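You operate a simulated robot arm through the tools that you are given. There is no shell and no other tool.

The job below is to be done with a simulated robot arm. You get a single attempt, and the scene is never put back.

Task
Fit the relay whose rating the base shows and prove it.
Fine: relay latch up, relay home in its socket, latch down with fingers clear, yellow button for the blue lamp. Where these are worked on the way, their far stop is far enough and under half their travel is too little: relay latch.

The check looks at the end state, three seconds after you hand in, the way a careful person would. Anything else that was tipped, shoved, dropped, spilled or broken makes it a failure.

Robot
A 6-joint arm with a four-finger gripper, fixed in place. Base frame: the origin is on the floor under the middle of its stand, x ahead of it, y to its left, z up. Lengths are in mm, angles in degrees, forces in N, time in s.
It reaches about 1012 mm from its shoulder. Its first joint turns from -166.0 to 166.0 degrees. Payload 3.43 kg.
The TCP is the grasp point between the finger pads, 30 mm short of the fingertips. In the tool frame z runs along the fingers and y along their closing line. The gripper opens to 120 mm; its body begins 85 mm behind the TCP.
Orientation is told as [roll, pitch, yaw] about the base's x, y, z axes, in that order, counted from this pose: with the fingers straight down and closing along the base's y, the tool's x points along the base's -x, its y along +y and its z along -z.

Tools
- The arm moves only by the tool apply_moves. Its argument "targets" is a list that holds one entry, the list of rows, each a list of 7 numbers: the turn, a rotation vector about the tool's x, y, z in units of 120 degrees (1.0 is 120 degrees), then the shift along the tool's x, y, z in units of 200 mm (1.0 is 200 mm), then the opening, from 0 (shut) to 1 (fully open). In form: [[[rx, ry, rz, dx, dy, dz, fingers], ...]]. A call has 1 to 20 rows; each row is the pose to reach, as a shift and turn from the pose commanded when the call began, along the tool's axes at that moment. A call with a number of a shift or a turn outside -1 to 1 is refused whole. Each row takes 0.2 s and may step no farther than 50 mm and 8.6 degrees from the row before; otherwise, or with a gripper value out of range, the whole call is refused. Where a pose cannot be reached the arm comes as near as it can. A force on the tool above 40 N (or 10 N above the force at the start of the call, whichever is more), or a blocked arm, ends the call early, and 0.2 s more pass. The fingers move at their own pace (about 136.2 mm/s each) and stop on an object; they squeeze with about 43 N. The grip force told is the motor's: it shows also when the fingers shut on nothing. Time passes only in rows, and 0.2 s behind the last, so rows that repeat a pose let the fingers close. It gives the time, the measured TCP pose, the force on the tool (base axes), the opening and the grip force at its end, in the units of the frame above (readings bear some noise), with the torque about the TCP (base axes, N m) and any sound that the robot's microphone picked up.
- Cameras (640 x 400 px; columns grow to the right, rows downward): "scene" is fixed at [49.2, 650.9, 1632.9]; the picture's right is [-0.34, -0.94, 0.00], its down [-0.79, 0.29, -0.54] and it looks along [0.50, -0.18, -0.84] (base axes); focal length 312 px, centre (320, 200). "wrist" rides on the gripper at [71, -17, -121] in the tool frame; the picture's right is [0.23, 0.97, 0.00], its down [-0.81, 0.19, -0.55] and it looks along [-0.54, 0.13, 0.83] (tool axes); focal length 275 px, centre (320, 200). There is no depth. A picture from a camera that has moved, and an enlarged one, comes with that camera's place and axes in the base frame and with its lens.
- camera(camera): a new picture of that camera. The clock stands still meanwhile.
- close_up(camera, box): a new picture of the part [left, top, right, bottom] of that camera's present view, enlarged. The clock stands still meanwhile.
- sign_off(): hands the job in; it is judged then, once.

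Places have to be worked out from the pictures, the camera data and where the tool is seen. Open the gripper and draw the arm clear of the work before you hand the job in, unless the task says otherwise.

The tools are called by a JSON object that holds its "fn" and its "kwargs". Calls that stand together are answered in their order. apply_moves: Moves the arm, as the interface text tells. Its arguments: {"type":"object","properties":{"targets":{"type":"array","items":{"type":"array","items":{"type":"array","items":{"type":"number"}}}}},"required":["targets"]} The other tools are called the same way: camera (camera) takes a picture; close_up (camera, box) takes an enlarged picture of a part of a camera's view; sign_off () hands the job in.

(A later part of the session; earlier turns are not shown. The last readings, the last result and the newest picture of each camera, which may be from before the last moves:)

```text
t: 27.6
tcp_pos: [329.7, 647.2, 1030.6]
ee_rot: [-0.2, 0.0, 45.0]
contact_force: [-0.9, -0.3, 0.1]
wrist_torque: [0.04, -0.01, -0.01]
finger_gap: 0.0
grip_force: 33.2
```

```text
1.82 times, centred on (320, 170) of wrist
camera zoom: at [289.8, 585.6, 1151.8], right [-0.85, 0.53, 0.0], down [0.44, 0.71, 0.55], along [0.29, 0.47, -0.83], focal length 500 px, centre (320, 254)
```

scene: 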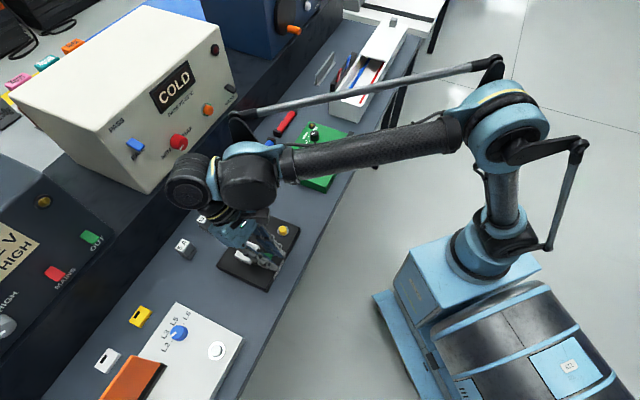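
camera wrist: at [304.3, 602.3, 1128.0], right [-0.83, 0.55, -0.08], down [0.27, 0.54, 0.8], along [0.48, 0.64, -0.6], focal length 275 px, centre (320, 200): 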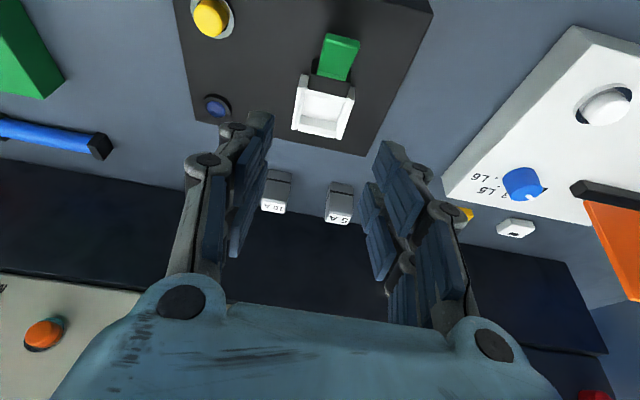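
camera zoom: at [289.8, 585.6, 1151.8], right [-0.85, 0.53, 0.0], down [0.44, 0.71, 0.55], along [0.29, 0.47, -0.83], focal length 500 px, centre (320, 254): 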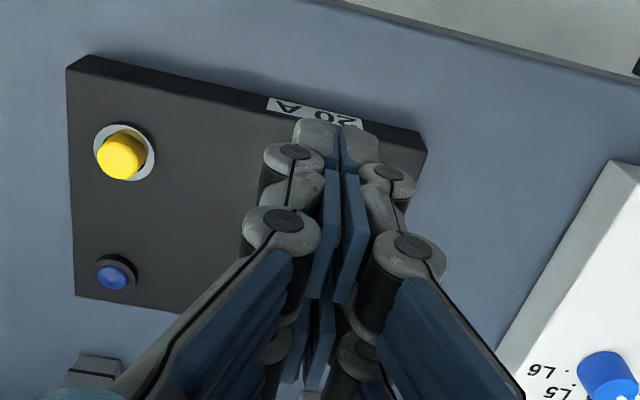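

Fingers are shut and vertical in front of the lever. I descend to z 978 (tips at 948) and then push gently rearward in small steps.

{"fn": "apply_moves", "kwargs": {"targets": [[[0, 0, 0, 0, 0.0055, 0.13, 0.0], [0, 0, 0, 0, 0.0055, 0.262, 0.0], [0, 0, 0, -0.04, 0.0055, 0.262, 0.0], [0, 0, 0, -0.06, 0.0055, 0.262, 0.0], [0, 0, 0, -0.08, 0.0055, 0.262, 0.0], [0, 0, 0, -0.1, 0.0055, 0.262, 0.0], [0, 0, 0, -0.124, 0.0055, 0.262, 0.0], [0, 0, 0, -0.124, 0.0055, 0.262, 0.0]]]}}

{"fn": "close_up", "kwargs": {"camera": "scene", "box": [220, 210, 300, 290]}}

```text
t: 29.0
tcp_pos: [326.5, 658.8, 983.4]
ee_rot: [-0.7, -0.2, 45.1]
contact_force: [1.9, 0.2, -0.9]
wrist_torque: [0.01, 0.12, -0.02]
finger_gap: 0.0
grip_force: 33.5
stopped in row 6: the force on the tool passed its limit at 45 N (the readings are from after the stop); the commanded pose is now the measured one
```

```text
5.00 times, centred on (260, 250) of scene
camera zoom: at [49.2, 650.9, 1632.9], right [-0.34, -0.94, 0.0], down [-0.79, 0.29, -0.54], along [0.5, -0.18, -0.84], focal length 1558 px, centre (620, -50)
```

zoom: 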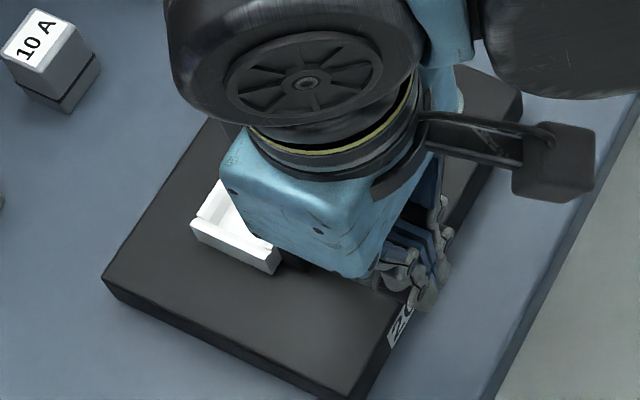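

The push hit the force limit and the tool recoiled. I lift away and check the lever's state.

{"fn": "apply_moves", "kwargs": {"targets": [[[0, 0, 0, 0.04, 0, -0.05, 0.0], [0, 0, 0, 0.06, 0, -0.2, 0.0], [0, 0, 0, 0.06, 0, -0.4, 0.5], [0, 0, 0, 0.06, 0, -0.45, 1.0], [0, 0, 0, 0.06, 0, -0.45, 1.0], [0, 0, 0, 0.06, 0, -0.45, 1.0]]]}}

{"fn": "close_up", "kwargs": {"camera": "wrist", "box": [200, 80, 440, 280]}}

{"fn": "close_up", "kwargs": {"camera": "scene", "box": [220, 210, 300, 290]}}

```text
t: 30.4
tcp_pos: [317.8, 651.0, 1072.7]
ee_rot: [-0.7, -0.2, 45.0]
contact_force: [0.3, 0.8, 0.3]
wrist_torque: [0.02, 0.0, 0.01]
finger_gap: 120.2
grip_force: 0.1
```

```text
2.00 times, centred on (320, 180) of wrist
camera zoom: at [277.5, 589.4, 1194.1], right [-0.85, 0.52, -0.01], down [0.43, 0.71, 0.55], along [0.3, 0.47, -0.83], focal length 551 px, centre (320, 240)
```

zoom: 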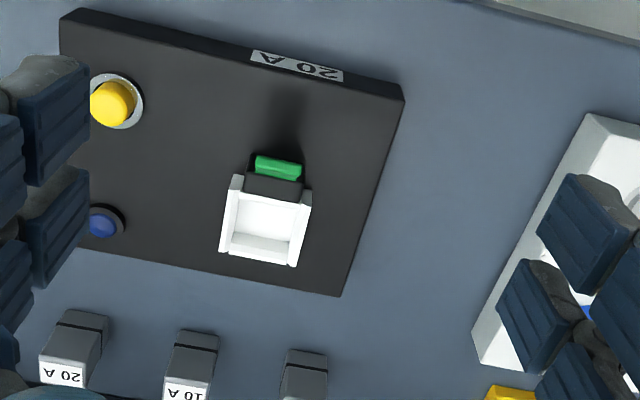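

```text
5.00 times, centred on (260, 250) of scene
camera zoom: at [49.2, 650.9, 1632.9], right [-0.34, -0.94, 0.0], down [-0.79, 0.29, -0.54], along [0.5, -0.18, -0.84], focal length 1558 px, centre (620, -50)
```

zoom: 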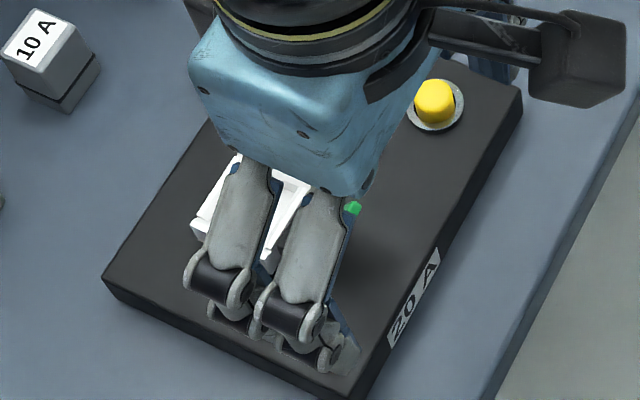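

The base looks undisturbed and the lever is up. I zoom in to measure its angle.

{"fn": "close_up", "kwargs": {"camera": "wrist", "box": [270, 125, 350, 225]}}

```text
4.00 times, centred on (310, 175) of wrist
camera zoom: at [277.5, 589.4, 1194.1], right [-0.85, 0.52, -0.01], down [0.43, 0.71, 0.55], along [0.3, 0.47, -0.83], focal length 1101 px, centre (360, 300)
```

zoom: 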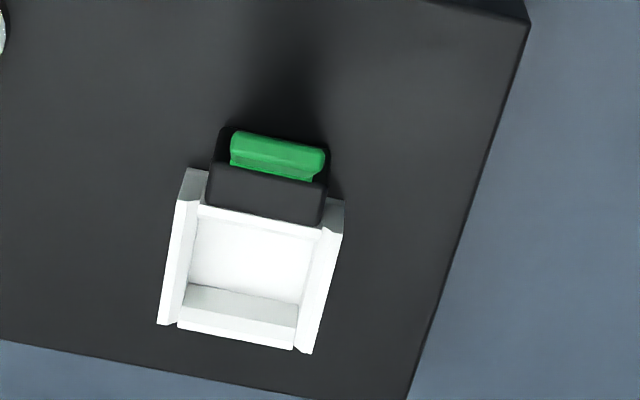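

The lever reads about 57–60°, the same as before the push, so it is evidently at its far stop. Now for the 20 A relay: I move above it at a safe height, levelling the tool, and look.

{"fn": "apply_moves", "kwargs": {"targets": [[[-0.003, 0.001, 0, -0.1, -0.08, -0.1, 1], [-0.0058, 0.0017, 0, -0.28, -0.18, -0.22, 1], [-0.0058, 0.0017, 0, -0.46, -0.29, -0.235, 1], [-0.0058, 0.0017, 0, -0.64, -0.41, -0.235, 1], [-0.0058, 0.0017, 0, -0.82, -0.53, -0.235, 1], [-0.0058, 0.0017, 0, -0.975, -0.63, -0.235, 1], [-0.0058, 0.0017, 0, -0.975, -0.63, -0.235, 1], [-0.0058, 0.0017, 0, -0.975, -0.63, -0.235, 1]]]}}

{"fn": "camera", "kwargs": {"camera": "wrist"}}

{"fn": "camera", "kwargs": {"camera": "scene"}}

```text
t: 32.2
tcp_pos: [543.1, 700.1, 1122.1]
ee_rot: [0.0, 0.1, 45.1]
contact_force: [0.0, -0.1, -0.4]
wrist_torque: [0.02, -0.02, -0.03]
finger_gap: 120.0
grip_force: 0.0
```

```text
taken
camera wrist: at [504.9, 638.0, 1243.1], right [-0.85, 0.52, 0.0], down [0.44, 0.71, 0.55], along [0.29, 0.47, -0.83], focal length 275 px, centre (320, 200)
```

wrist: 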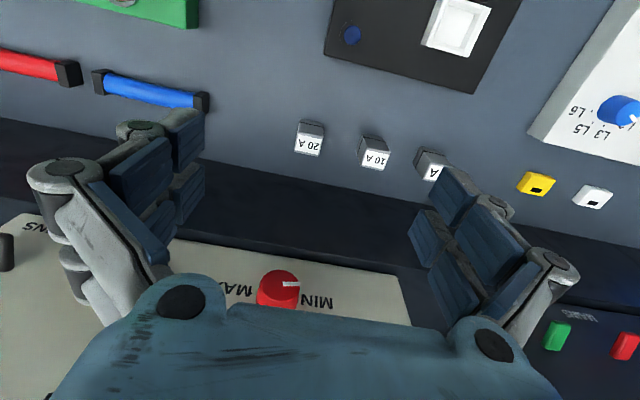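

```text
taken
```

scene: 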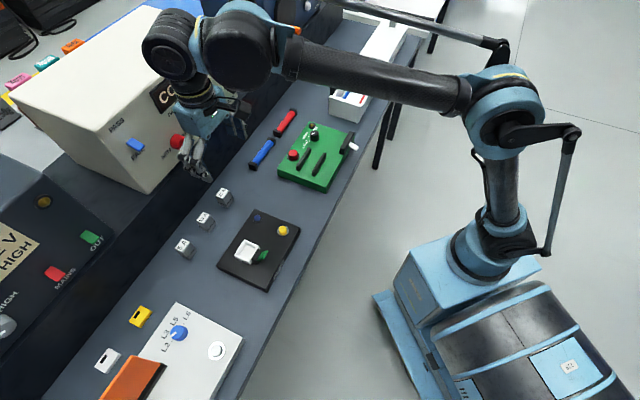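

The wrist column will come down close to the COLD box's red knob behind the relay (roughly e2 1007, z 1089). I zoom in to see how far it sticks out and to re-measure the relay.

{"fn": "close_up", "kwargs": {"camera": "wrist", "box": [220, 230, 400, 340]}}

{"fn": "close_up", "kwargs": {"camera": "wrist", "box": [280, 110, 400, 190]}}

{"fn": "close_up", "kwargs": {"camera": "scene", "box": [100, 40, 260, 220]}}

```text
3.56 times, centred on (310, 285) of wrist
camera zoom: at [504.9, 638.0, 1243.1], right [-0.85, 0.52, 0.0], down [0.44, 0.71, 0.55], along [0.29, 0.47, -0.83], focal length 979 px, centre (356, -102)
```

zoom: 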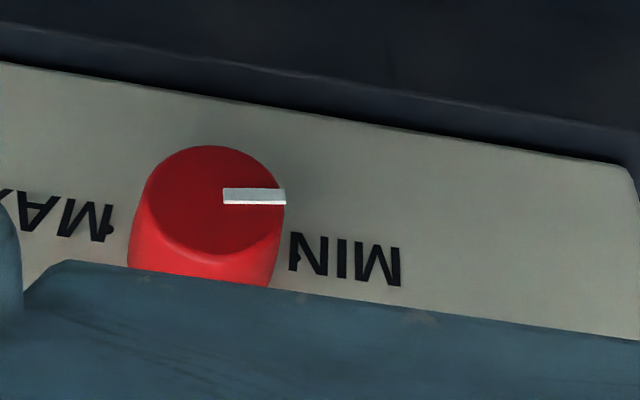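

```text
5.00 times, centred on (340, 150) of wrist
camera zoom: at [504.9, 638.0, 1243.1], right [-0.85, 0.52, 0.0], down [0.44, 0.71, 0.55], along [0.29, 0.47, -0.83], focal length 1376 px, centre (220, 450)
```

zoom: 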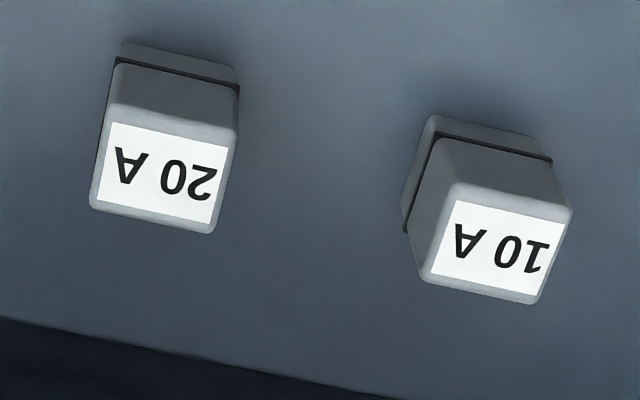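

```text
2.22 times, centred on (180, 130) of scene
camera zoom: at [49.2, 650.9, 1632.9], right [-0.34, -0.94, 0.0], down [-0.79, 0.29, -0.54], along [0.5, -0.18, -0.84], focal length 692 px, centre (631, 356)
```

zoom: 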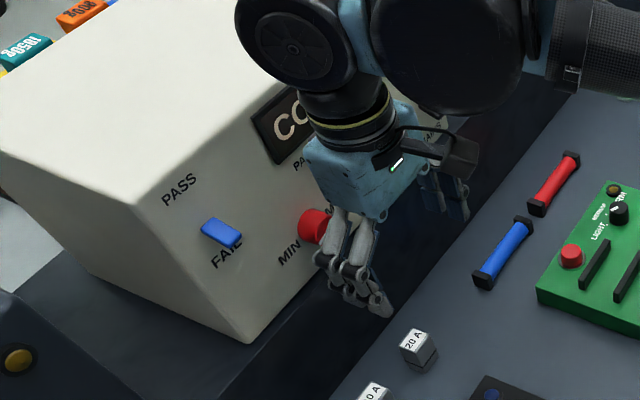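

The shelf front is at e2 ≈ 1005 (top z ≈ 1036) and the knob's front at about 999, so I'll pick with the tool leaned 8° toward the robot for clearance. The relay is at e1 110.5, e2 936.6. Moving above it.

{"fn": "apply_moves", "kwargs": {"targets": [[[0, -0.0333, 0, -0.06, 0, 0.12, 0.6], [0, -0.0667, 0, -0.13, -0.001, 0.28, 0.45], [0, -0.0667, 0, -0.2, -0.0025, 0.45, 0.45], [0, -0.0667, 0, -0.2675, -0.0025, 0.6105, 0.45], [0, -0.0667, 0, -0.2675, -0.0025, 0.6105, 0.45], [0, -0.0667, 0, -0.2675, -0.0025, 0.6105, 0.45]]]}}

{"fn": "camera", "kwargs": {"camera": "wrist"}}

{"fn": "close_up", "kwargs": {"camera": "scene", "box": [120, 60, 280, 240]}}

```text
t: 33.6
tcp_pos: [581.0, 736.8, 999.7]
ee_rot: [0.0, -8.0, 45.1]
contact_force: [0.0, 0.5, 0.4]
wrist_torque: [0.01, -0.01, -0.02]
finger_gap: 54.2
grip_force: 0.1
```

```text
taken
camera wrist: at [531.7, 664.0, 1109.3], right [-0.85, 0.53, -0.03], down [0.38, 0.65, 0.66], along [0.37, 0.55, -0.75], focal length 275 px, centre (320, 200)
```

wrist: 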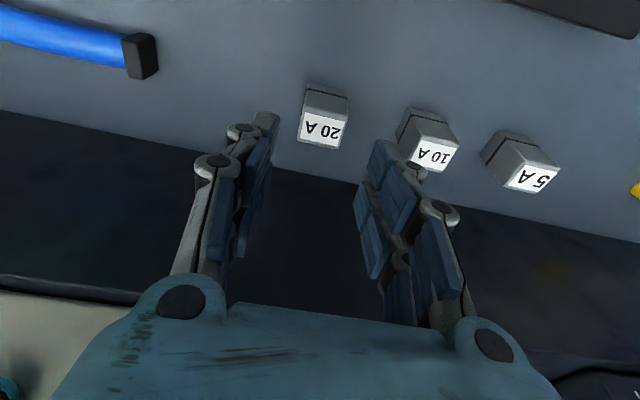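

```text
2.22 times, centred on (200, 150) of scene
camera zoom: at [49.2, 650.9, 1632.9], right [-0.34, -0.94, 0.0], down [-0.79, 0.29, -0.54], along [0.5, -0.18, -0.84], focal length 692 px, centre (587, 311)
```

zoom: 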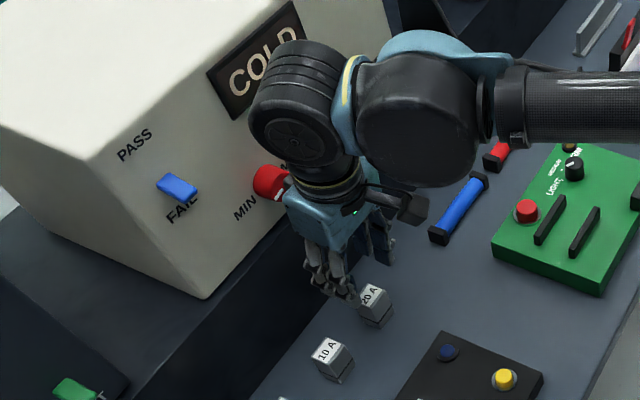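

Good clearance from the knob and shelf. I zoom in on the relay to fine-tune the alignment.

{"fn": "close_up", "kwargs": {"camera": "wrist", "box": [270, 70, 370, 160]}}

```text
4.44 times, centred on (320, 115) of wrist
camera zoom: at [531.7, 664.0, 1109.3], right [-0.85, 0.53, -0.03], down [0.38, 0.65, 0.66], along [0.37, 0.55, -0.75], focal length 1224 px, centre (320, 578)
```

zoom: 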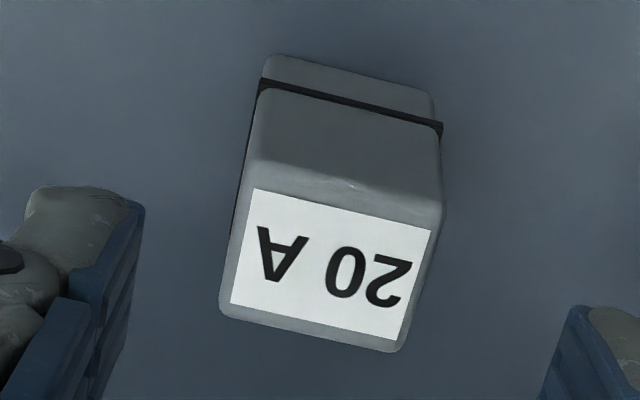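

The relay centre measures e1 110.1, e2 935.8, aligned with the tool, and the TCP is lined up. I descend straight down to TCP z ≈ 936.4.

{"fn": "apply_moves", "kwargs": {"targets": [[[0, 0, 0, 0.0147, 0, 0.1045, 0.45], [0, 0, 0, 0.0294, 0, 0.209, 0.45], [0, 0, 0, 0.0441, 0, 0.3134, 0.45], [0, 0, 0, 0.0441, 0, 0.3134, 0.45]]]}}

{"fn": "close_up", "kwargs": {"camera": "wrist", "box": [220, 80, 420, 260]}}

{"fn": "close_up", "kwargs": {"camera": "scene", "box": [120, 60, 280, 240]}}

```text
t: 34.6
tcp_pos: [581.8, 738.0, 936.8]
ee_rot: [0.0, -8.0, 45.0]
contact_force: [0.3, 0.5, 0.9]
wrist_torque: [0.03, 0.0, 0.0]
finger_gap: 54.1
grip_force: 0.1
```

```text
2.22 times, centred on (320, 170) of wrist
camera zoom: at [532.0, 664.5, 1046.3], right [-0.85, 0.53, -0.03], down [0.38, 0.65, 0.66], along [0.37, 0.55, -0.75], focal length 612 px, centre (320, 267)
```

zoom: 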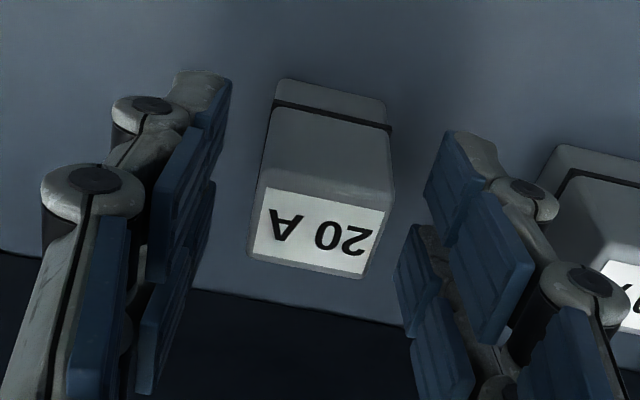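

```text
2.22 times, centred on (200, 150) of scene
camera zoom: at [49.2, 650.9, 1632.9], right [-0.34, -0.94, 0.0], down [-0.79, 0.29, -0.54], along [0.5, -0.18, -0.84], focal length 692 px, centre (587, 311)
```

zoom: 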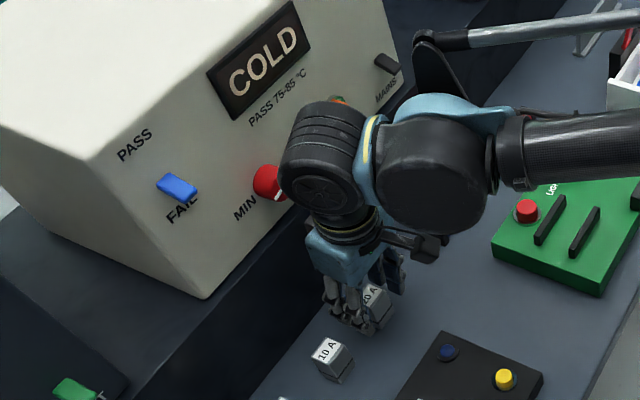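

The relay sits centred between the pads with clearance to the 10 A neighbour. Closing on it gradually.

{"fn": "apply_moves", "kwargs": {"targets": [[[0, 0, 0, 0, 0, 0, 0.36], [0, 0, 0, 0, 0, 0, 0.3], [0, 0, 0, 0, 0, 0, 0.26], [0, 0, 0, 0, 0, 0, 0.2], [0, 0, 0, 0, 0, 0, 0.2], [0, 0, 0, 0, 0, 0, 0.2]]]}}

{"fn": "close_up", "kwargs": {"camera": "wrist", "box": [220, 80, 420, 260]}}

```text
t: 36.0
tcp_pos: [581.5, 737.9, 937.5]
ee_rot: [0.0, -8.0, 45.2]
contact_force: [0.1, 0.6, -0.3]
wrist_torque: [0.01, 0.02, 0.01]
finger_gap: 31.1
grip_force: 43.8
```

```text
2.22 times, centred on (320, 170) of wrist
camera zoom: at [532.0, 664.5, 1046.5], right [-0.85, 0.53, -0.03], down [0.38, 0.65, 0.66], along [0.37, 0.55, -0.75], focal length 612 px, centre (320, 267)
```

zoom: 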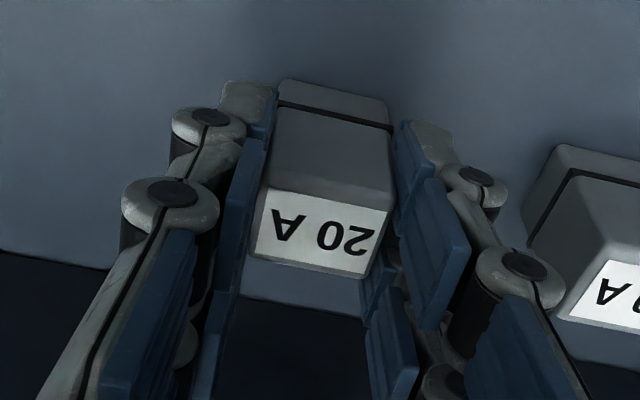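

The relay is held at 31 mm with full grip. I lift it straight up and check that it came along.

{"fn": "apply_moves", "kwargs": {"targets": [[[0, 0, 0, -0.007, 0, -0.05, 0.2], [0, 0, 0, -0.0209, 0, -0.149, 0.2], [0, 0, 0, -0.0418, 0, -0.297, 0.2], [0, 0, 0, -0.0627, 0, -0.446, 0.2], [0, 0, 0, -0.0766, 0, -0.5447, 0.2], [0, 0, 0, -0.0766, 0, -0.5447, 0.2]]]}}

{"fn": "camera", "kwargs": {"camera": "wrist"}}

{"fn": "close_up", "kwargs": {"camera": "scene", "box": [120, 60, 310, 300]}}

```text
t: 37.4
tcp_pos: [581.4, 738.2, 1046.7]
ee_rot: [-0.1, -7.9, 45.2]
contact_force: [0.0, -0.6, 0.3]
wrist_torque: [0.02, -0.02, 0.01]
finger_gap: 30.9
grip_force: 43.4
```

```text
taken
camera wrist: at [531.9, 664.1, 1157.0], right [-0.85, 0.53, -0.03], down [0.38, 0.65, 0.66], along [0.37, 0.55, -0.75], focal length 275 px, centre (320, 200)
```

wrist: 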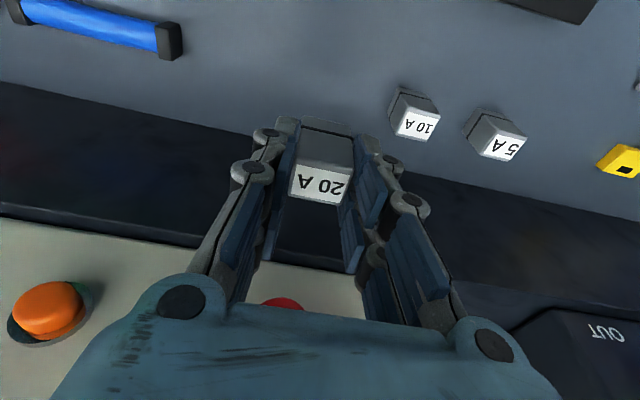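

```text
1.67 times, centred on (215, 180) of scene
camera zoom: at [49.2, 650.9, 1632.9], right [-0.34, -0.94, 0.0], down [-0.79, 0.29, -0.54], along [0.5, -0.18, -0.84], focal length 519 px, centre (495, 233)
```

zoom: 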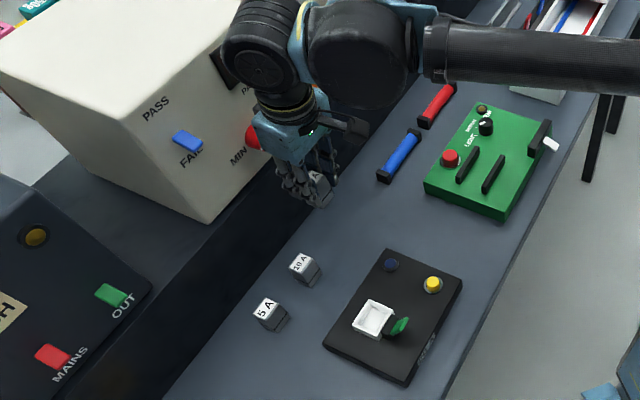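

The relay is held level. While the socket is unobstructed I take a reference close-up of it from the scene camera.

{"fn": "close_up", "kwargs": {"camera": "scene", "box": [230, 230, 280, 280]}}

{"fn": "close_up", "kwargs": {"camera": "wrist", "box": [260, 100, 380, 280]}}

```text
8.00 times, centred on (255, 255) of scene
camera zoom: at [49.2, 650.9, 1632.9], right [-0.34, -0.94, 0.0], down [-0.79, 0.29, -0.54], along [0.5, -0.18, -0.84], focal length 2492 px, centre (840, -240)
```

zoom: 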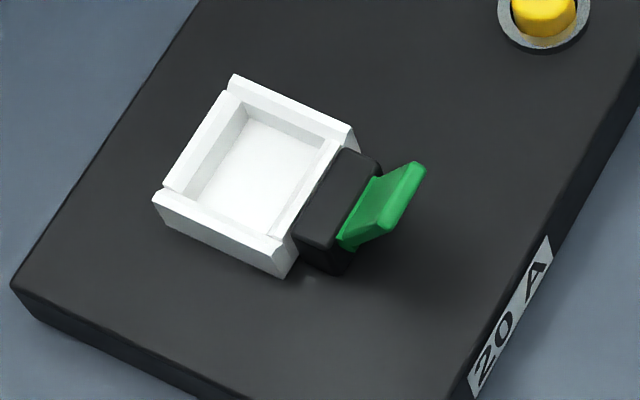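

```text
2.22 times, centred on (320, 190) of wrist
camera zoom: at [531.9, 664.1, 1157.0], right [-0.85, 0.53, -0.03], down [0.38, 0.65, 0.66], along [0.37, 0.55, -0.75], focal length 612 px, centre (320, 222)
```

zoom: 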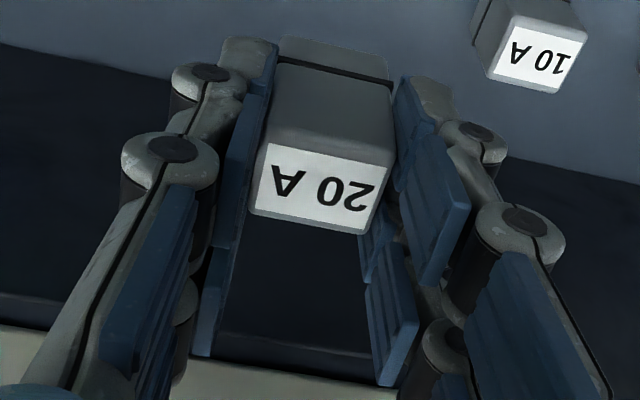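

The scene camera confirms the socket centre at e1 ≈ 225, e2 ≈ 785.6, rim top z ≈ 930. I carry the relay there at height, keeping the 8° lean, and stop with its bottom about 27 mm above the rim.

{"fn": "apply_moves", "kwargs": {"targets": [[[0, 0, 0, 0.1, 0.08, 0.0, 0.2], [0, 0, 0, 0.25, 0.19, 0.0, 0.2], [0, 0, 0, 0.4, 0.3, 0.01, 0.2], [0, 0, 0, 0.55, 0.41, 0.02, 0.2], [0, 0, 0, 0.69, 0.51, 0.04, 0.2], [0, 0, 0, 0.773, 0.5705, 0.0665, 0.2], [0, 0, 0, 0.773, 0.5705, 0.0665, 0.2], [0, 0, 0, 0.773, 0.5705, 0.0665, 0.2]]]}}

{"fn": "close_up", "kwargs": {"camera": "scene", "box": [210, 205, 300, 295]}}

{"fn": "camera", "kwargs": {"camera": "wrist"}}

```text
t: 39.2
tcp_pos: [394.3, 710.4, 1012.4]
ee_rot: [-0.1, -8.1, 45.1]
contact_force: [-0.7, 0.6, -0.5]
wrist_torque: [-0.01, -0.03, -0.02]
finger_gap: 30.7
grip_force: 43.2
```

```text
4.44 times, centred on (255, 250) of scene
camera zoom: at [49.2, 650.9, 1632.9], right [-0.34, -0.94, 0.0], down [-0.79, 0.29, -0.54], along [0.5, -0.18, -0.84], focal length 1385 px, centre (609, -22)
```

zoom: 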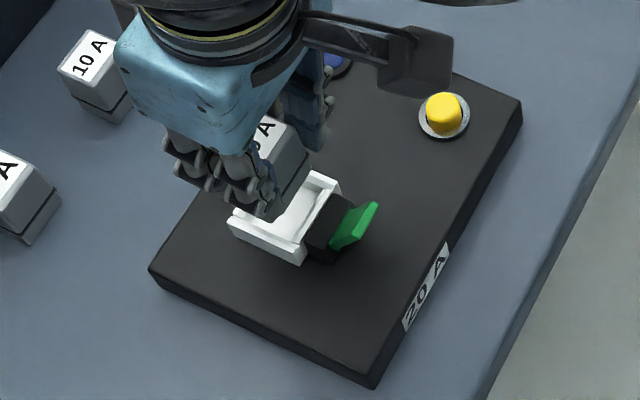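

```text
taken
camera wrist: at [344.2, 637.7, 1121.8], right [-0.85, 0.53, -0.03], down [0.38, 0.65, 0.66], along [0.37, 0.55, -0.75], focal length 275 px, centre (320, 200)
```

wrist: 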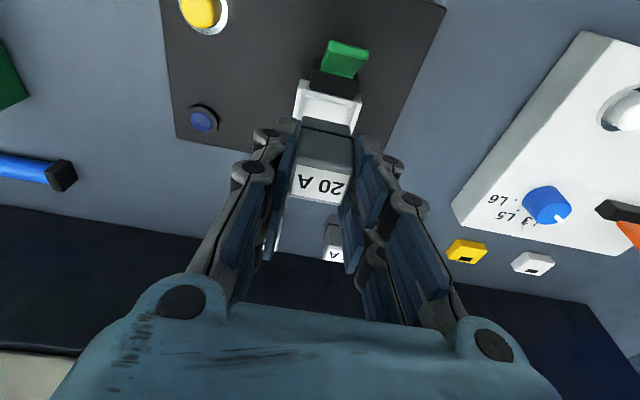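

The relay hovers over the socket; the TCP reads e1 223.5, e2 781.1. I zoom in on the relay bottom against the socket to fine-tune.

{"fn": "close_up", "kwargs": {"camera": "wrist", "box": [270, 30, 390, 210]}}

{"fn": "close_up", "kwargs": {"camera": "scene", "box": [235, 225, 285, 275]}}

```text
2.22 times, centred on (330, 120) of wrist
camera zoom: at [344.2, 637.7, 1121.8], right [-0.85, 0.53, -0.03], down [0.38, 0.65, 0.66], along [0.37, 0.55, -0.75], focal length 612 px, centre (298, 378)
```

zoom: 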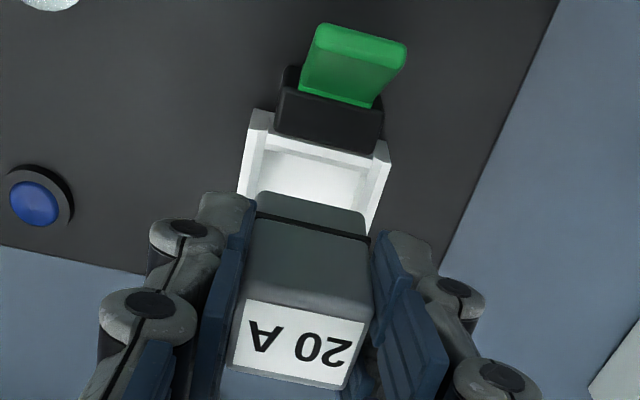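

```text
8.00 times, centred on (260, 250) of scene
camera zoom: at [49.2, 650.9, 1632.9], right [-0.34, -0.94, 0.0], down [-0.79, 0.29, -0.54], along [0.5, -0.18, -0.84], focal length 2492 px, centre (800, -200)
```

zoom: 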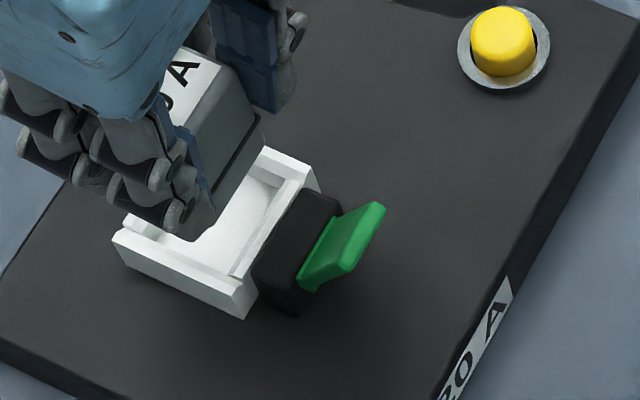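

The camera puts the relay bottom about 1 mm short in both directions. I shift +1.1 mm in e1 and +1.2 mm in e2 and come down 20 mm, to just above the rim.

{"fn": "apply_moves", "kwargs": {"targets": [[[0, 0, 0, -0.006, 0.0055, 0, 0.2], [0, 0, 0, 0.001, 0.0055, 0.05, 0.2], [0, 0, 0, 0.0079, 0.0055, 0.099, 0.2], [0, 0, 0, 0.0079, 0.0055, 0.099, 0.2]]]}}

{"fn": "close_up", "kwargs": {"camera": "wrist", "box": [270, 50, 390, 200]}}

{"fn": "close_up", "kwargs": {"camera": "scene", "box": [235, 225, 285, 275]}}

```text
t: 40.2
tcp_pos: [394.4, 711.1, 992.2]
ee_rot: [0.0, -8.0, 45.1]
contact_force: [-0.4, 0.3, -0.6]
wrist_torque: [0.01, 0.01, -0.03]
finger_gap: 31.0
grip_force: 43.2
```

```text
2.67 times, centred on (330, 125) of wrist
camera zoom: at [344.7, 639.3, 1101.8], right [-0.85, 0.53, -0.03], down [0.38, 0.65, 0.66], along [0.37, 0.55, -0.75], focal length 734 px, centre (293, 400)
```

zoom: 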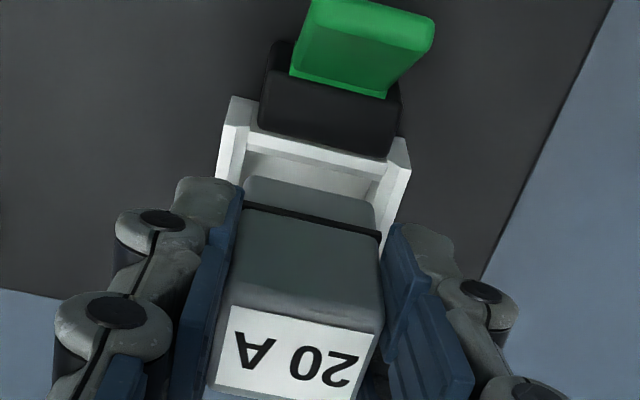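

```text
8.00 times, centred on (260, 250) of scene
camera zoom: at [49.2, 650.9, 1632.9], right [-0.34, -0.94, 0.0], down [-0.79, 0.29, -0.54], along [0.5, -0.18, -0.84], focal length 2492 px, centre (800, -200)
```

zoom: 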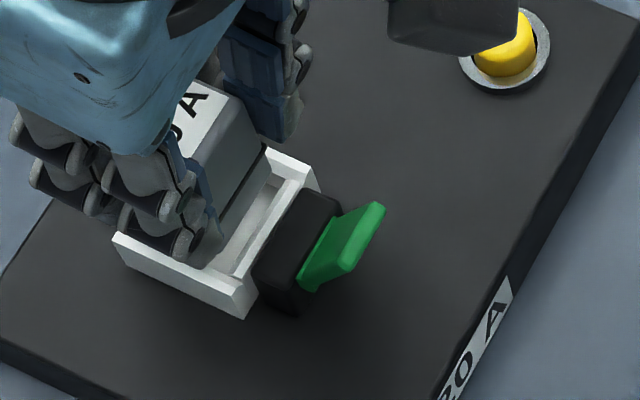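

Nearly over the rim. I zoom tighter on the relay's leading edge against the socket walls.

{"fn": "close_up", "kwargs": {"camera": "wrist", "box": [296, 80, 352, 136]}}

{"fn": "close_up", "kwargs": {"camera": "scene", "box": [240, 235, 270, 265]}}

```text
7.14 times, centred on (324, 108) of wrist
camera zoom: at [344.7, 639.3, 1101.8], right [-0.85, 0.53, -0.03], down [0.38, 0.65, 0.66], along [0.37, 0.55, -0.75], focal length 1966 px, centre (291, 857)
```

zoom: 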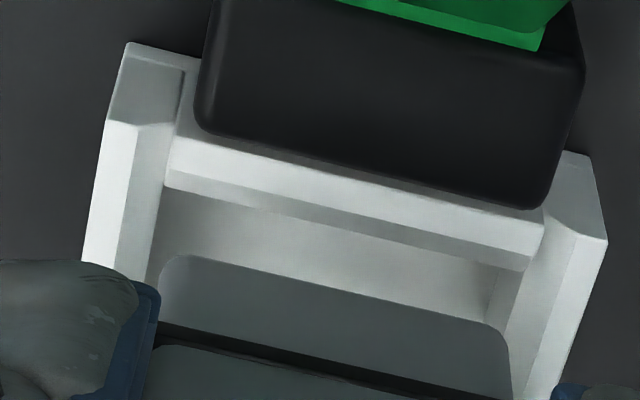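

```text
13.33 times, centred on (255, 250) of scene
camera zoom: at [49.2, 650.9, 1632.9], right [-0.34, -0.94, 0.0], down [-0.79, 0.29, -0.54], along [0.5, -0.18, -0.84], focal length 4154 px, centre (1187, -467)
```

zoom: 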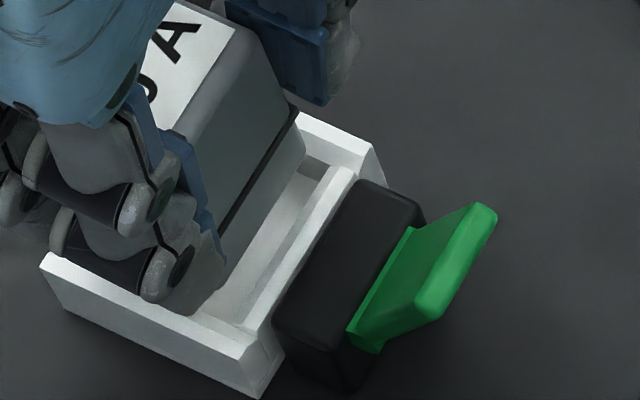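

The relay is centred over the socket to within about 0.5 mm in e1 and is about 0.8 mm too far back; the rim is bevelled. I trim that and lower 15 mm into the socket, watching the force.

{"fn": "apply_moves", "kwargs": {"targets": [[[0, 0, 0, 0.004, 0.002, 0, 0.2], [0, 0, 0, 0.0075, 0.002, 0.0248, 0.2], [0, 0, 0, 0.0092, 0.002, 0.0371, 0.2], [0, 0, 0, 0.011, 0.002, 0.0495, 0.2], [0, 0, 0, 0.0127, 0.002, 0.0619, 0.2], [0, 0, 0, 0.0144, 0.002, 0.0743, 0.2], [0, 0, 0, 0.0144, 0.002, 0.0743, 0.2]]]}}

{"fn": "close_up", "kwargs": {"camera": "wrist", "box": [286, 70, 366, 150]}}

{"fn": "close_up", "kwargs": {"camera": "scene", "box": [235, 230, 275, 270]}}

```text
t: 41.8
tcp_pos: [394.0, 713.6, 976.4]
ee_rot: [0.0, -8.0, 45.2]
contact_force: [0.8, 0.9, -1.2]
wrist_torque: [0.02, 0.0, -0.01]
finger_gap: 31.0
grip_force: 42.9
```

```text
5.00 times, centred on (326, 110) of wrist
camera zoom: at [343.4, 639.2, 1086.8], right [-0.85, 0.53, -0.03], down [0.38, 0.65, 0.66], along [0.37, 0.55, -0.75], focal length 1376 px, centre (290, 650)
```

zoom: 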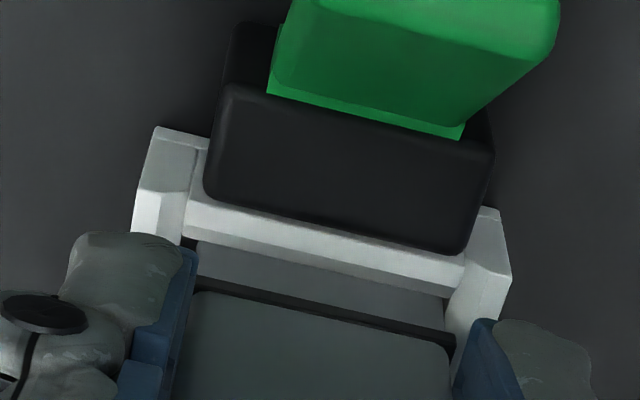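

```text
10.00 times, centred on (255, 250) of scene
camera zoom: at [49.2, 650.9, 1632.9], right [-0.34, -0.94, 0.0], down [-0.79, 0.29, -0.54], along [0.5, -0.18, -0.84], focal length 3116 px, centre (970, -300)
```

zoom: 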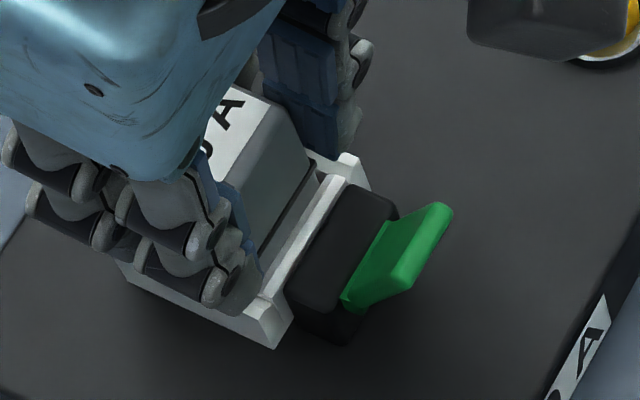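

The relay bottom is inside the rim with no contact force. I lower the remaining distance in small steps.

{"fn": "apply_moves", "kwargs": {"targets": [[[0, 0, 0, 0.0014, 0, 0.0099, 0.2], [0, 0, 0, 0.0028, 0, 0.0198, 0.2], [0, 0, 0, 0.0042, 0, 0.0297, 0.2], [0, 0, 0, 0.0052, 0, 0.0371, 0.2], [0, 0, 0, 0.0059, 0, 0.0421, 0.2], [0, 0, 0, 0.0059, 0, 0.0421, 0.2]]]}}

```text
t: 43.2
tcp_pos: [392.5, 712.0, 970.8]
ee_rot: [0.0, -8.1, 45.1]
contact_force: [1.7, 8.0, 35.6]
wrist_torque: [0.36, -0.23, -0.02]
finger_gap: 31.1
grip_force: 42.8
```

Contact at 35 N with TCP z ≈ 970.8, so it's either on the floor or close. I look closely to judge the seating.

{"fn": "close_up", "kwargs": {"camera": "wrist", "box": [286, 70, 366, 150]}}

{"fn": "close_up", "kwargs": {"camera": "scene", "box": [235, 230, 275, 270]}}

```text
5.00 times, centred on (326, 110) of wrist
camera zoom: at [343.3, 638.7, 1079.7], right [-0.85, 0.53, -0.03], down [0.38, 0.65, 0.66], along [0.37, 0.55, -0.75], focal length 1376 px, centre (290, 650)
```

zoom: 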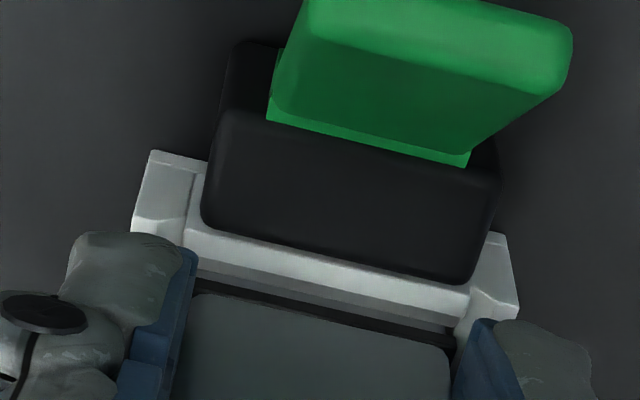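

```text
10.00 times, centred on (255, 250) of scene
camera zoom: at [49.2, 650.9, 1632.9], right [-0.34, -0.94, 0.0], down [-0.79, 0.29, -0.54], along [0.5, -0.18, -0.84], focal length 3116 px, centre (970, -300)
```

zoom: 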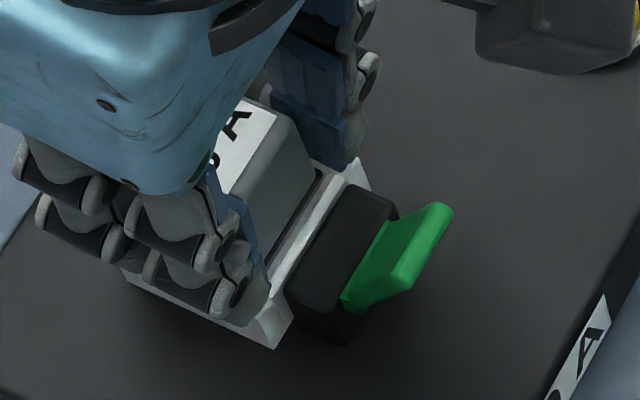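

The groove on the relay reads z ≈ 928, which puts its bottom near 912, about floor level. I press slightly further to make sure it is home.

{"fn": "apply_moves", "kwargs": {"targets": [[[0, 0, 0, -0.003, 0, 0.003, 0.2], [0, 0, 0, -0.002, 0, 0.006, 0.2], [0, 0, 0, -0.002, 0, 0.006, 0.2]]]}}

```text
t: 44.0
tcp_pos: [393.2, 712.1, 968.4]
ee_rot: [0.0, -8.2, 45.1]
contact_force: [1.5, 1.7, 36.3]
wrist_torque: [0.13, -0.05, -0.05]
finger_gap: 31.0
grip_force: 42.8
```

It went down another ~2 mm at similar force. I press on in small steps to see whether it still moves.

{"fn": "apply_moves", "kwargs": {"targets": [[[0, 0, 0, 0, 0, 0.004, 0.2], [0, 0, 0, 0.001, 0, 0.008, 0.2], [0, 0, 0, 0.001, 0, 0.008, 0.2]]]}}

{"fn": "close_up", "kwargs": {"camera": "wrist", "box": [286, 70, 366, 150]}}

{"fn": "close_up", "kwargs": {"camera": "scene", "box": [235, 230, 275, 270]}}

```text
t: 44.8
tcp_pos: [393.5, 711.5, 966.9]
ee_rot: [0.0, -8.2, 45.1]
contact_force: [-0.4, 4.0, 36.0]
wrist_torque: [0.2, -0.04, -0.01]
finger_gap: 31.0
grip_force: 42.8
```

```text
5.00 times, centred on (326, 110) of wrist
camera zoom: at [343.3, 638.5, 1076.7], right [-0.85, 0.53, -0.03], down [0.38, 0.65, 0.66], along [0.37, 0.55, -0.75], focal length 1376 px, centre (290, 650)
```

zoom: 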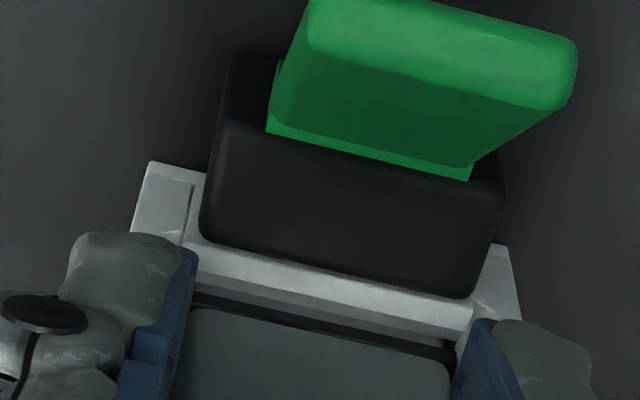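

```text
10.00 times, centred on (255, 250) of scene
camera zoom: at [49.2, 650.9, 1632.9], right [-0.34, -0.94, 0.0], down [-0.79, 0.29, -0.54], along [0.5, -0.18, -0.84], focal length 3116 px, centre (970, -300)
```

zoom: 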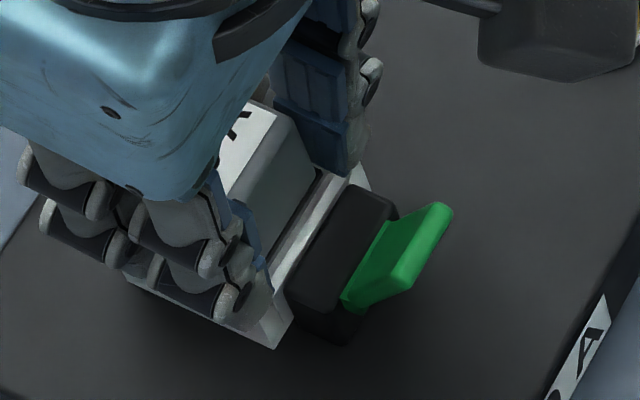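

The relay no longer moves in the scene view while the pads slide down it, so it is on the socket floor. I relieve the press force, then open the fingers and rise clear.

{"fn": "apply_moves", "kwargs": {"targets": [[[0, 0, 0, -0.001, 0, -0.008, 0.2], [0, 0, 0, -0.001, 0, -0.008, 0.3], [0, 0, 0, -0.001, 0, -0.008, 0.4], [0, 0, 0, -0.001, 0, -0.008, 0.45], [0, 0, 0, -0.001, 0, -0.008, 0.45]]]}}

{"fn": "close_up", "kwargs": {"camera": "wrist", "box": [240, 70, 400, 230]}}

```text
t: 46.0
tcp_pos: [394.1, 712.1, 967.1]
ee_rot: [0.0, -8.0, 45.1]
contact_force: [0.3, -0.6, 0.8]
wrist_torque: [0.04, 0.0, -0.01]
finger_gap: 53.7
grip_force: 0.1
```

```text
2.50 times, centred on (320, 150) of wrist
camera zoom: at [343.8, 639.2, 1077.5], right [-0.85, 0.53, -0.03], down [0.38, 0.65, 0.66], along [0.37, 0.55, -0.75], focal length 688 px, centre (320, 325)
```

zoom: 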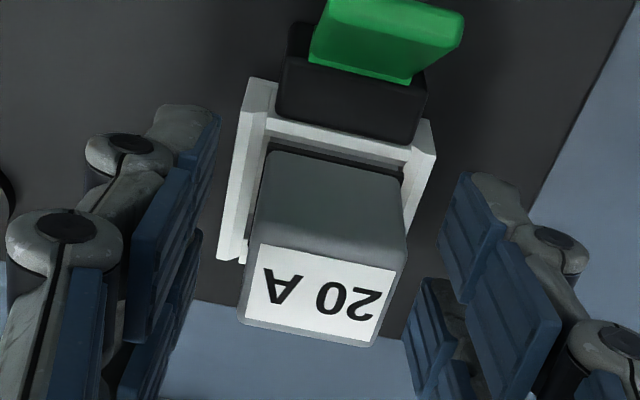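

The relay stands upright in the socket. I rise straight up 90 mm and check its height from clear views.

{"fn": "apply_moves", "kwargs": {"targets": [[[0, 0, 0, -0.0174, 0, -0.1238, 0.45], [0, 0, 0, -0.0348, 0, -0.2476, 0.45], [0, 0, 0, -0.0522, 0, -0.3714, 0.6], [0, 0, 0, -0.0626, 0, -0.4456, 0.6], [0, 0, 0, -0.0626, 0, -0.4456, 0.6]]]}}

{"fn": "close_up", "kwargs": {"camera": "wrist", "box": [260, 30, 400, 170]}}

{"fn": "close_up", "kwargs": {"camera": "scene", "box": [230, 225, 280, 275]}}

```text
t: 47.2
tcp_pos: [393.6, 712.2, 1057.8]
ee_rot: [0.0, -8.0, 45.1]
contact_force: [-0.4, -0.2, 0.5]
wrist_torque: [-0.01, 0.0, 0.02]
finger_gap: 71.8
grip_force: 0.2
```

```text
2.86 times, centred on (330, 100) of wrist
camera zoom: at [344.1, 639.4, 1168.2], right [-0.85, 0.53, -0.03], down [0.38, 0.65, 0.66], along [0.37, 0.55, -0.75], focal length 786 px, centre (291, 486)
```

zoom: 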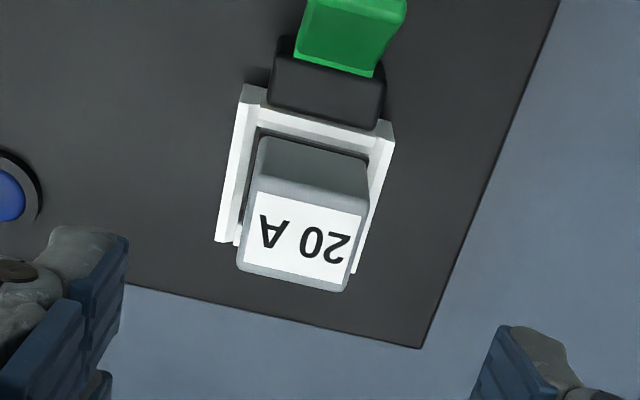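

```text
8.00 times, centred on (255, 250) of scene
camera zoom: at [49.2, 650.9, 1632.9], right [-0.34, -0.94, 0.0], down [-0.79, 0.29, -0.54], along [0.5, -0.18, -0.84], focal length 2492 px, centre (840, -200)
```

zoom: 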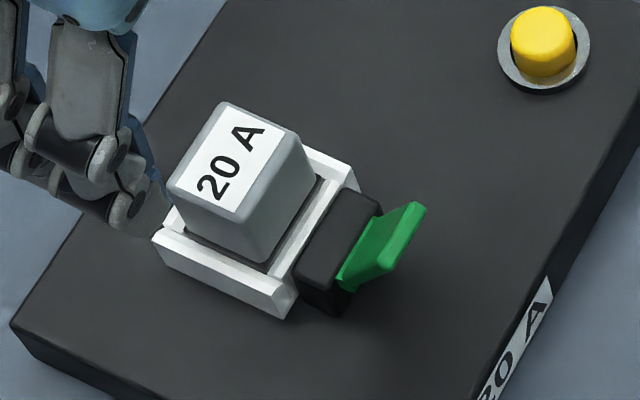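

The relay looks level and in its socket, but I want a more exact seating height. I take tighter close-ups from both cameras.

{"fn": "close_up", "kwargs": {"camera": "scene", "box": [240, 235, 270, 265]}}

{"fn": "close_up", "kwargs": {"camera": "wrist", "box": [300, 50, 350, 140]}}

{"fn": "close_up", "kwargs": {"camera": "scene", "box": [190, 205, 220, 235]}}

```text
13.33 times, centred on (255, 250) of scene
camera zoom: at [49.2, 650.9, 1632.9], right [-0.34, -0.94, 0.0], down [-0.79, 0.29, -0.54], along [0.5, -0.18, -0.84], focal length 4154 px, centre (1187, -467)
```

zoom: 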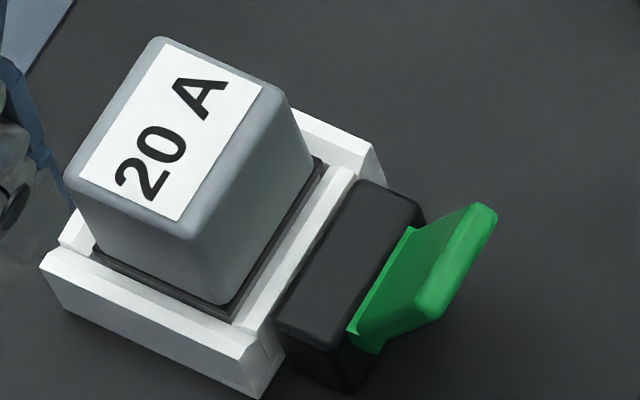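

```text
4.44 times, centred on (325, 95) of wrist
camera zoom: at [344.1, 639.4, 1168.2], right [-0.85, 0.53, -0.03], down [0.38, 0.65, 0.66], along [0.37, 0.55, -0.75], focal length 1224 px, centre (298, 667)
```

zoom: 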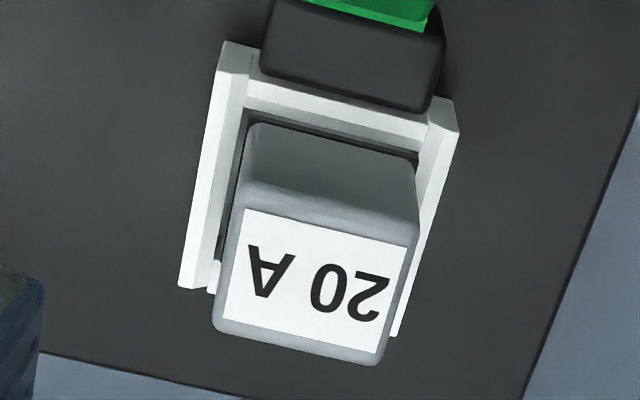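

```text
13.33 times, centred on (205, 220) of scene
camera zoom: at [49.2, 650.9, 1632.9], right [-0.34, -0.94, 0.0], down [-0.79, 0.29, -0.54], along [0.5, -0.18, -0.84], focal length 4154 px, centre (1853, -67)
```

zoom: 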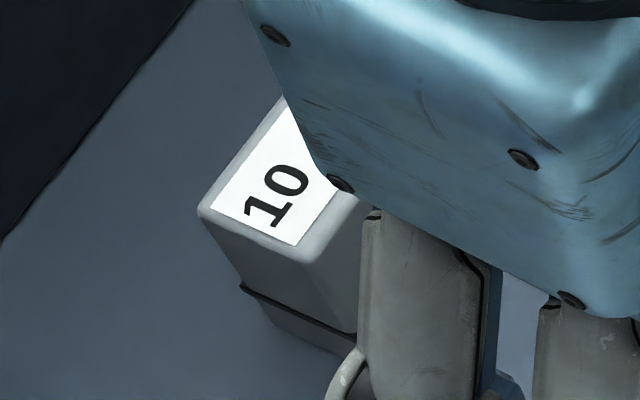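

The relay's flange reads z ≈ 928, just under the rim, and the bottom ≈ 912, so it appears home. To be sure, I'll go vertical with the fingers shut and press gently on its top.

{"fn": "apply_moves", "kwargs": {"targets": [[[0, 0.0333, 0, -0.009, 0, 0.001, 0.3], [0, 0.0667, 0, -0.0183, -0.0015, 0.0026, 0.1], [0, 0.0667, 0, -0.0183, -0.0015, 0.0026, 0.0], [0, 0.0667, 0, -0.0183, -0.0015, 0.0026, 0.0], [0, 0.0667, 0, -0.0183, -0.0015, 0.0026, 0.0]]]}}

```text
t: 48.4
tcp_pos: [397.8, 714.3, 1058.3]
ee_rot: [0.0, 0.0, 45.2]
contact_force: [-0.8, 0.3, -0.3]
wrist_torque: [0.01, -0.02, -0.01]
finger_gap: 0.2
grip_force: 33.4
```

Now vertical with the fingers shut. I descend to just above the relay top and then press slowly until the force limit or about 38 N.

{"fn": "apply_moves", "kwargs": {"targets": [[[0, 0, 0, 0, 0.004, 0.15, 0], [0, 0, 0, 0, 0.004, 0.26, 0], [0, 0, 0, 0, 0.004, 0.31, 0], [0, 0, 0, 0, 0.004, 0.322, 0], [0, 0, 0, 0, 0.004, 0.328, 0], [0, 0, 0, 0, 0.004, 0.334, 0], [0, 0, 0, 0, 0.004, 0.34, 0], [0, 0, 0, 0, 0.004, 0.346, 0], [0, 0, 0, 0, 0.004, 0.352, 0]]]}}

```text
t: 50.3
tcp_pos: [384.2, 716.0, 993.4]
ee_rot: [-0.4, -0.6, 45.1]
contact_force: [2.0, 0.2, -0.4]
wrist_torque: [0.0, 0.23, -0.02]
finger_gap: 0.1
grip_force: 33.2
stopped in row 9: the force on the tool passed its limit at 44 N (the readings are from after the stop); the commanded pose is now the measured one
```

Contact came with the tips at z ≈ 960, matching a relay fully down. I rise and verify nothing shifted.

{"fn": "apply_moves", "kwargs": {"targets": [[[0, 0, 0, 0, 0, -0.1, 0], [0, 0, 0, 0, 0, -0.25, 0], [0, 0, 0, 0, 0, -0.35, 0], [0, 0, 0, 0, 0, -0.35, 0]]]}}

{"fn": "close_up", "kwargs": {"camera": "scene", "box": [230, 225, 280, 275]}}

{"fn": "camera", "kwargs": {"camera": "scene"}}

```text
t: 51.3
tcp_pos: [382.5, 716.5, 1064.4]
ee_rot: [-0.5, -0.6, 45.1]
contact_force: [-0.4, -0.4, 0.8]
wrist_torque: [0.0, -0.01, 0.01]
finger_gap: 0.0
grip_force: 33.5
```

```text
8.00 times, centred on (255, 250) of scene
camera zoom: at [49.2, 650.9, 1632.9], right [-0.34, -0.94, 0.0], down [-0.79, 0.29, -0.54], along [0.5, -0.18, -0.84], focal length 2492 px, centre (840, -200)
```

zoom: 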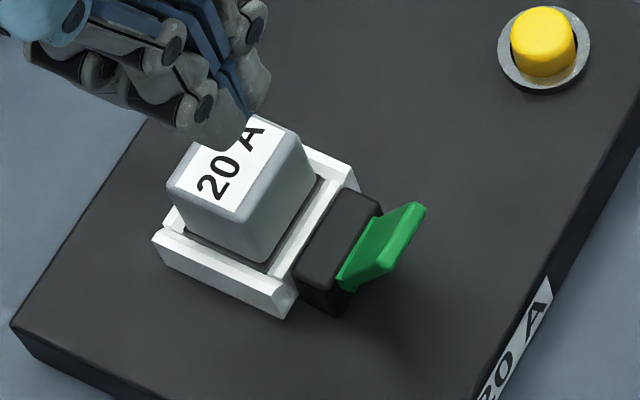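

```text
taken
```

scene: 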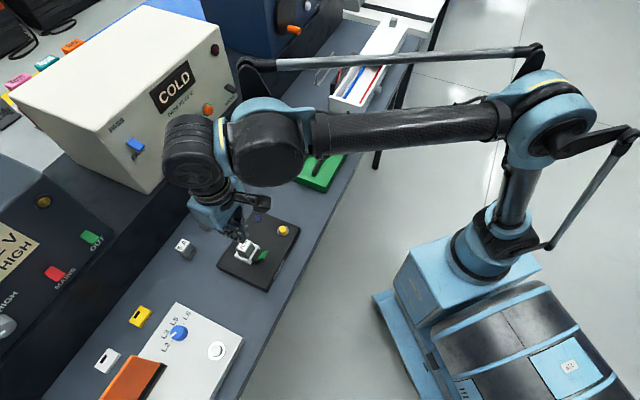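

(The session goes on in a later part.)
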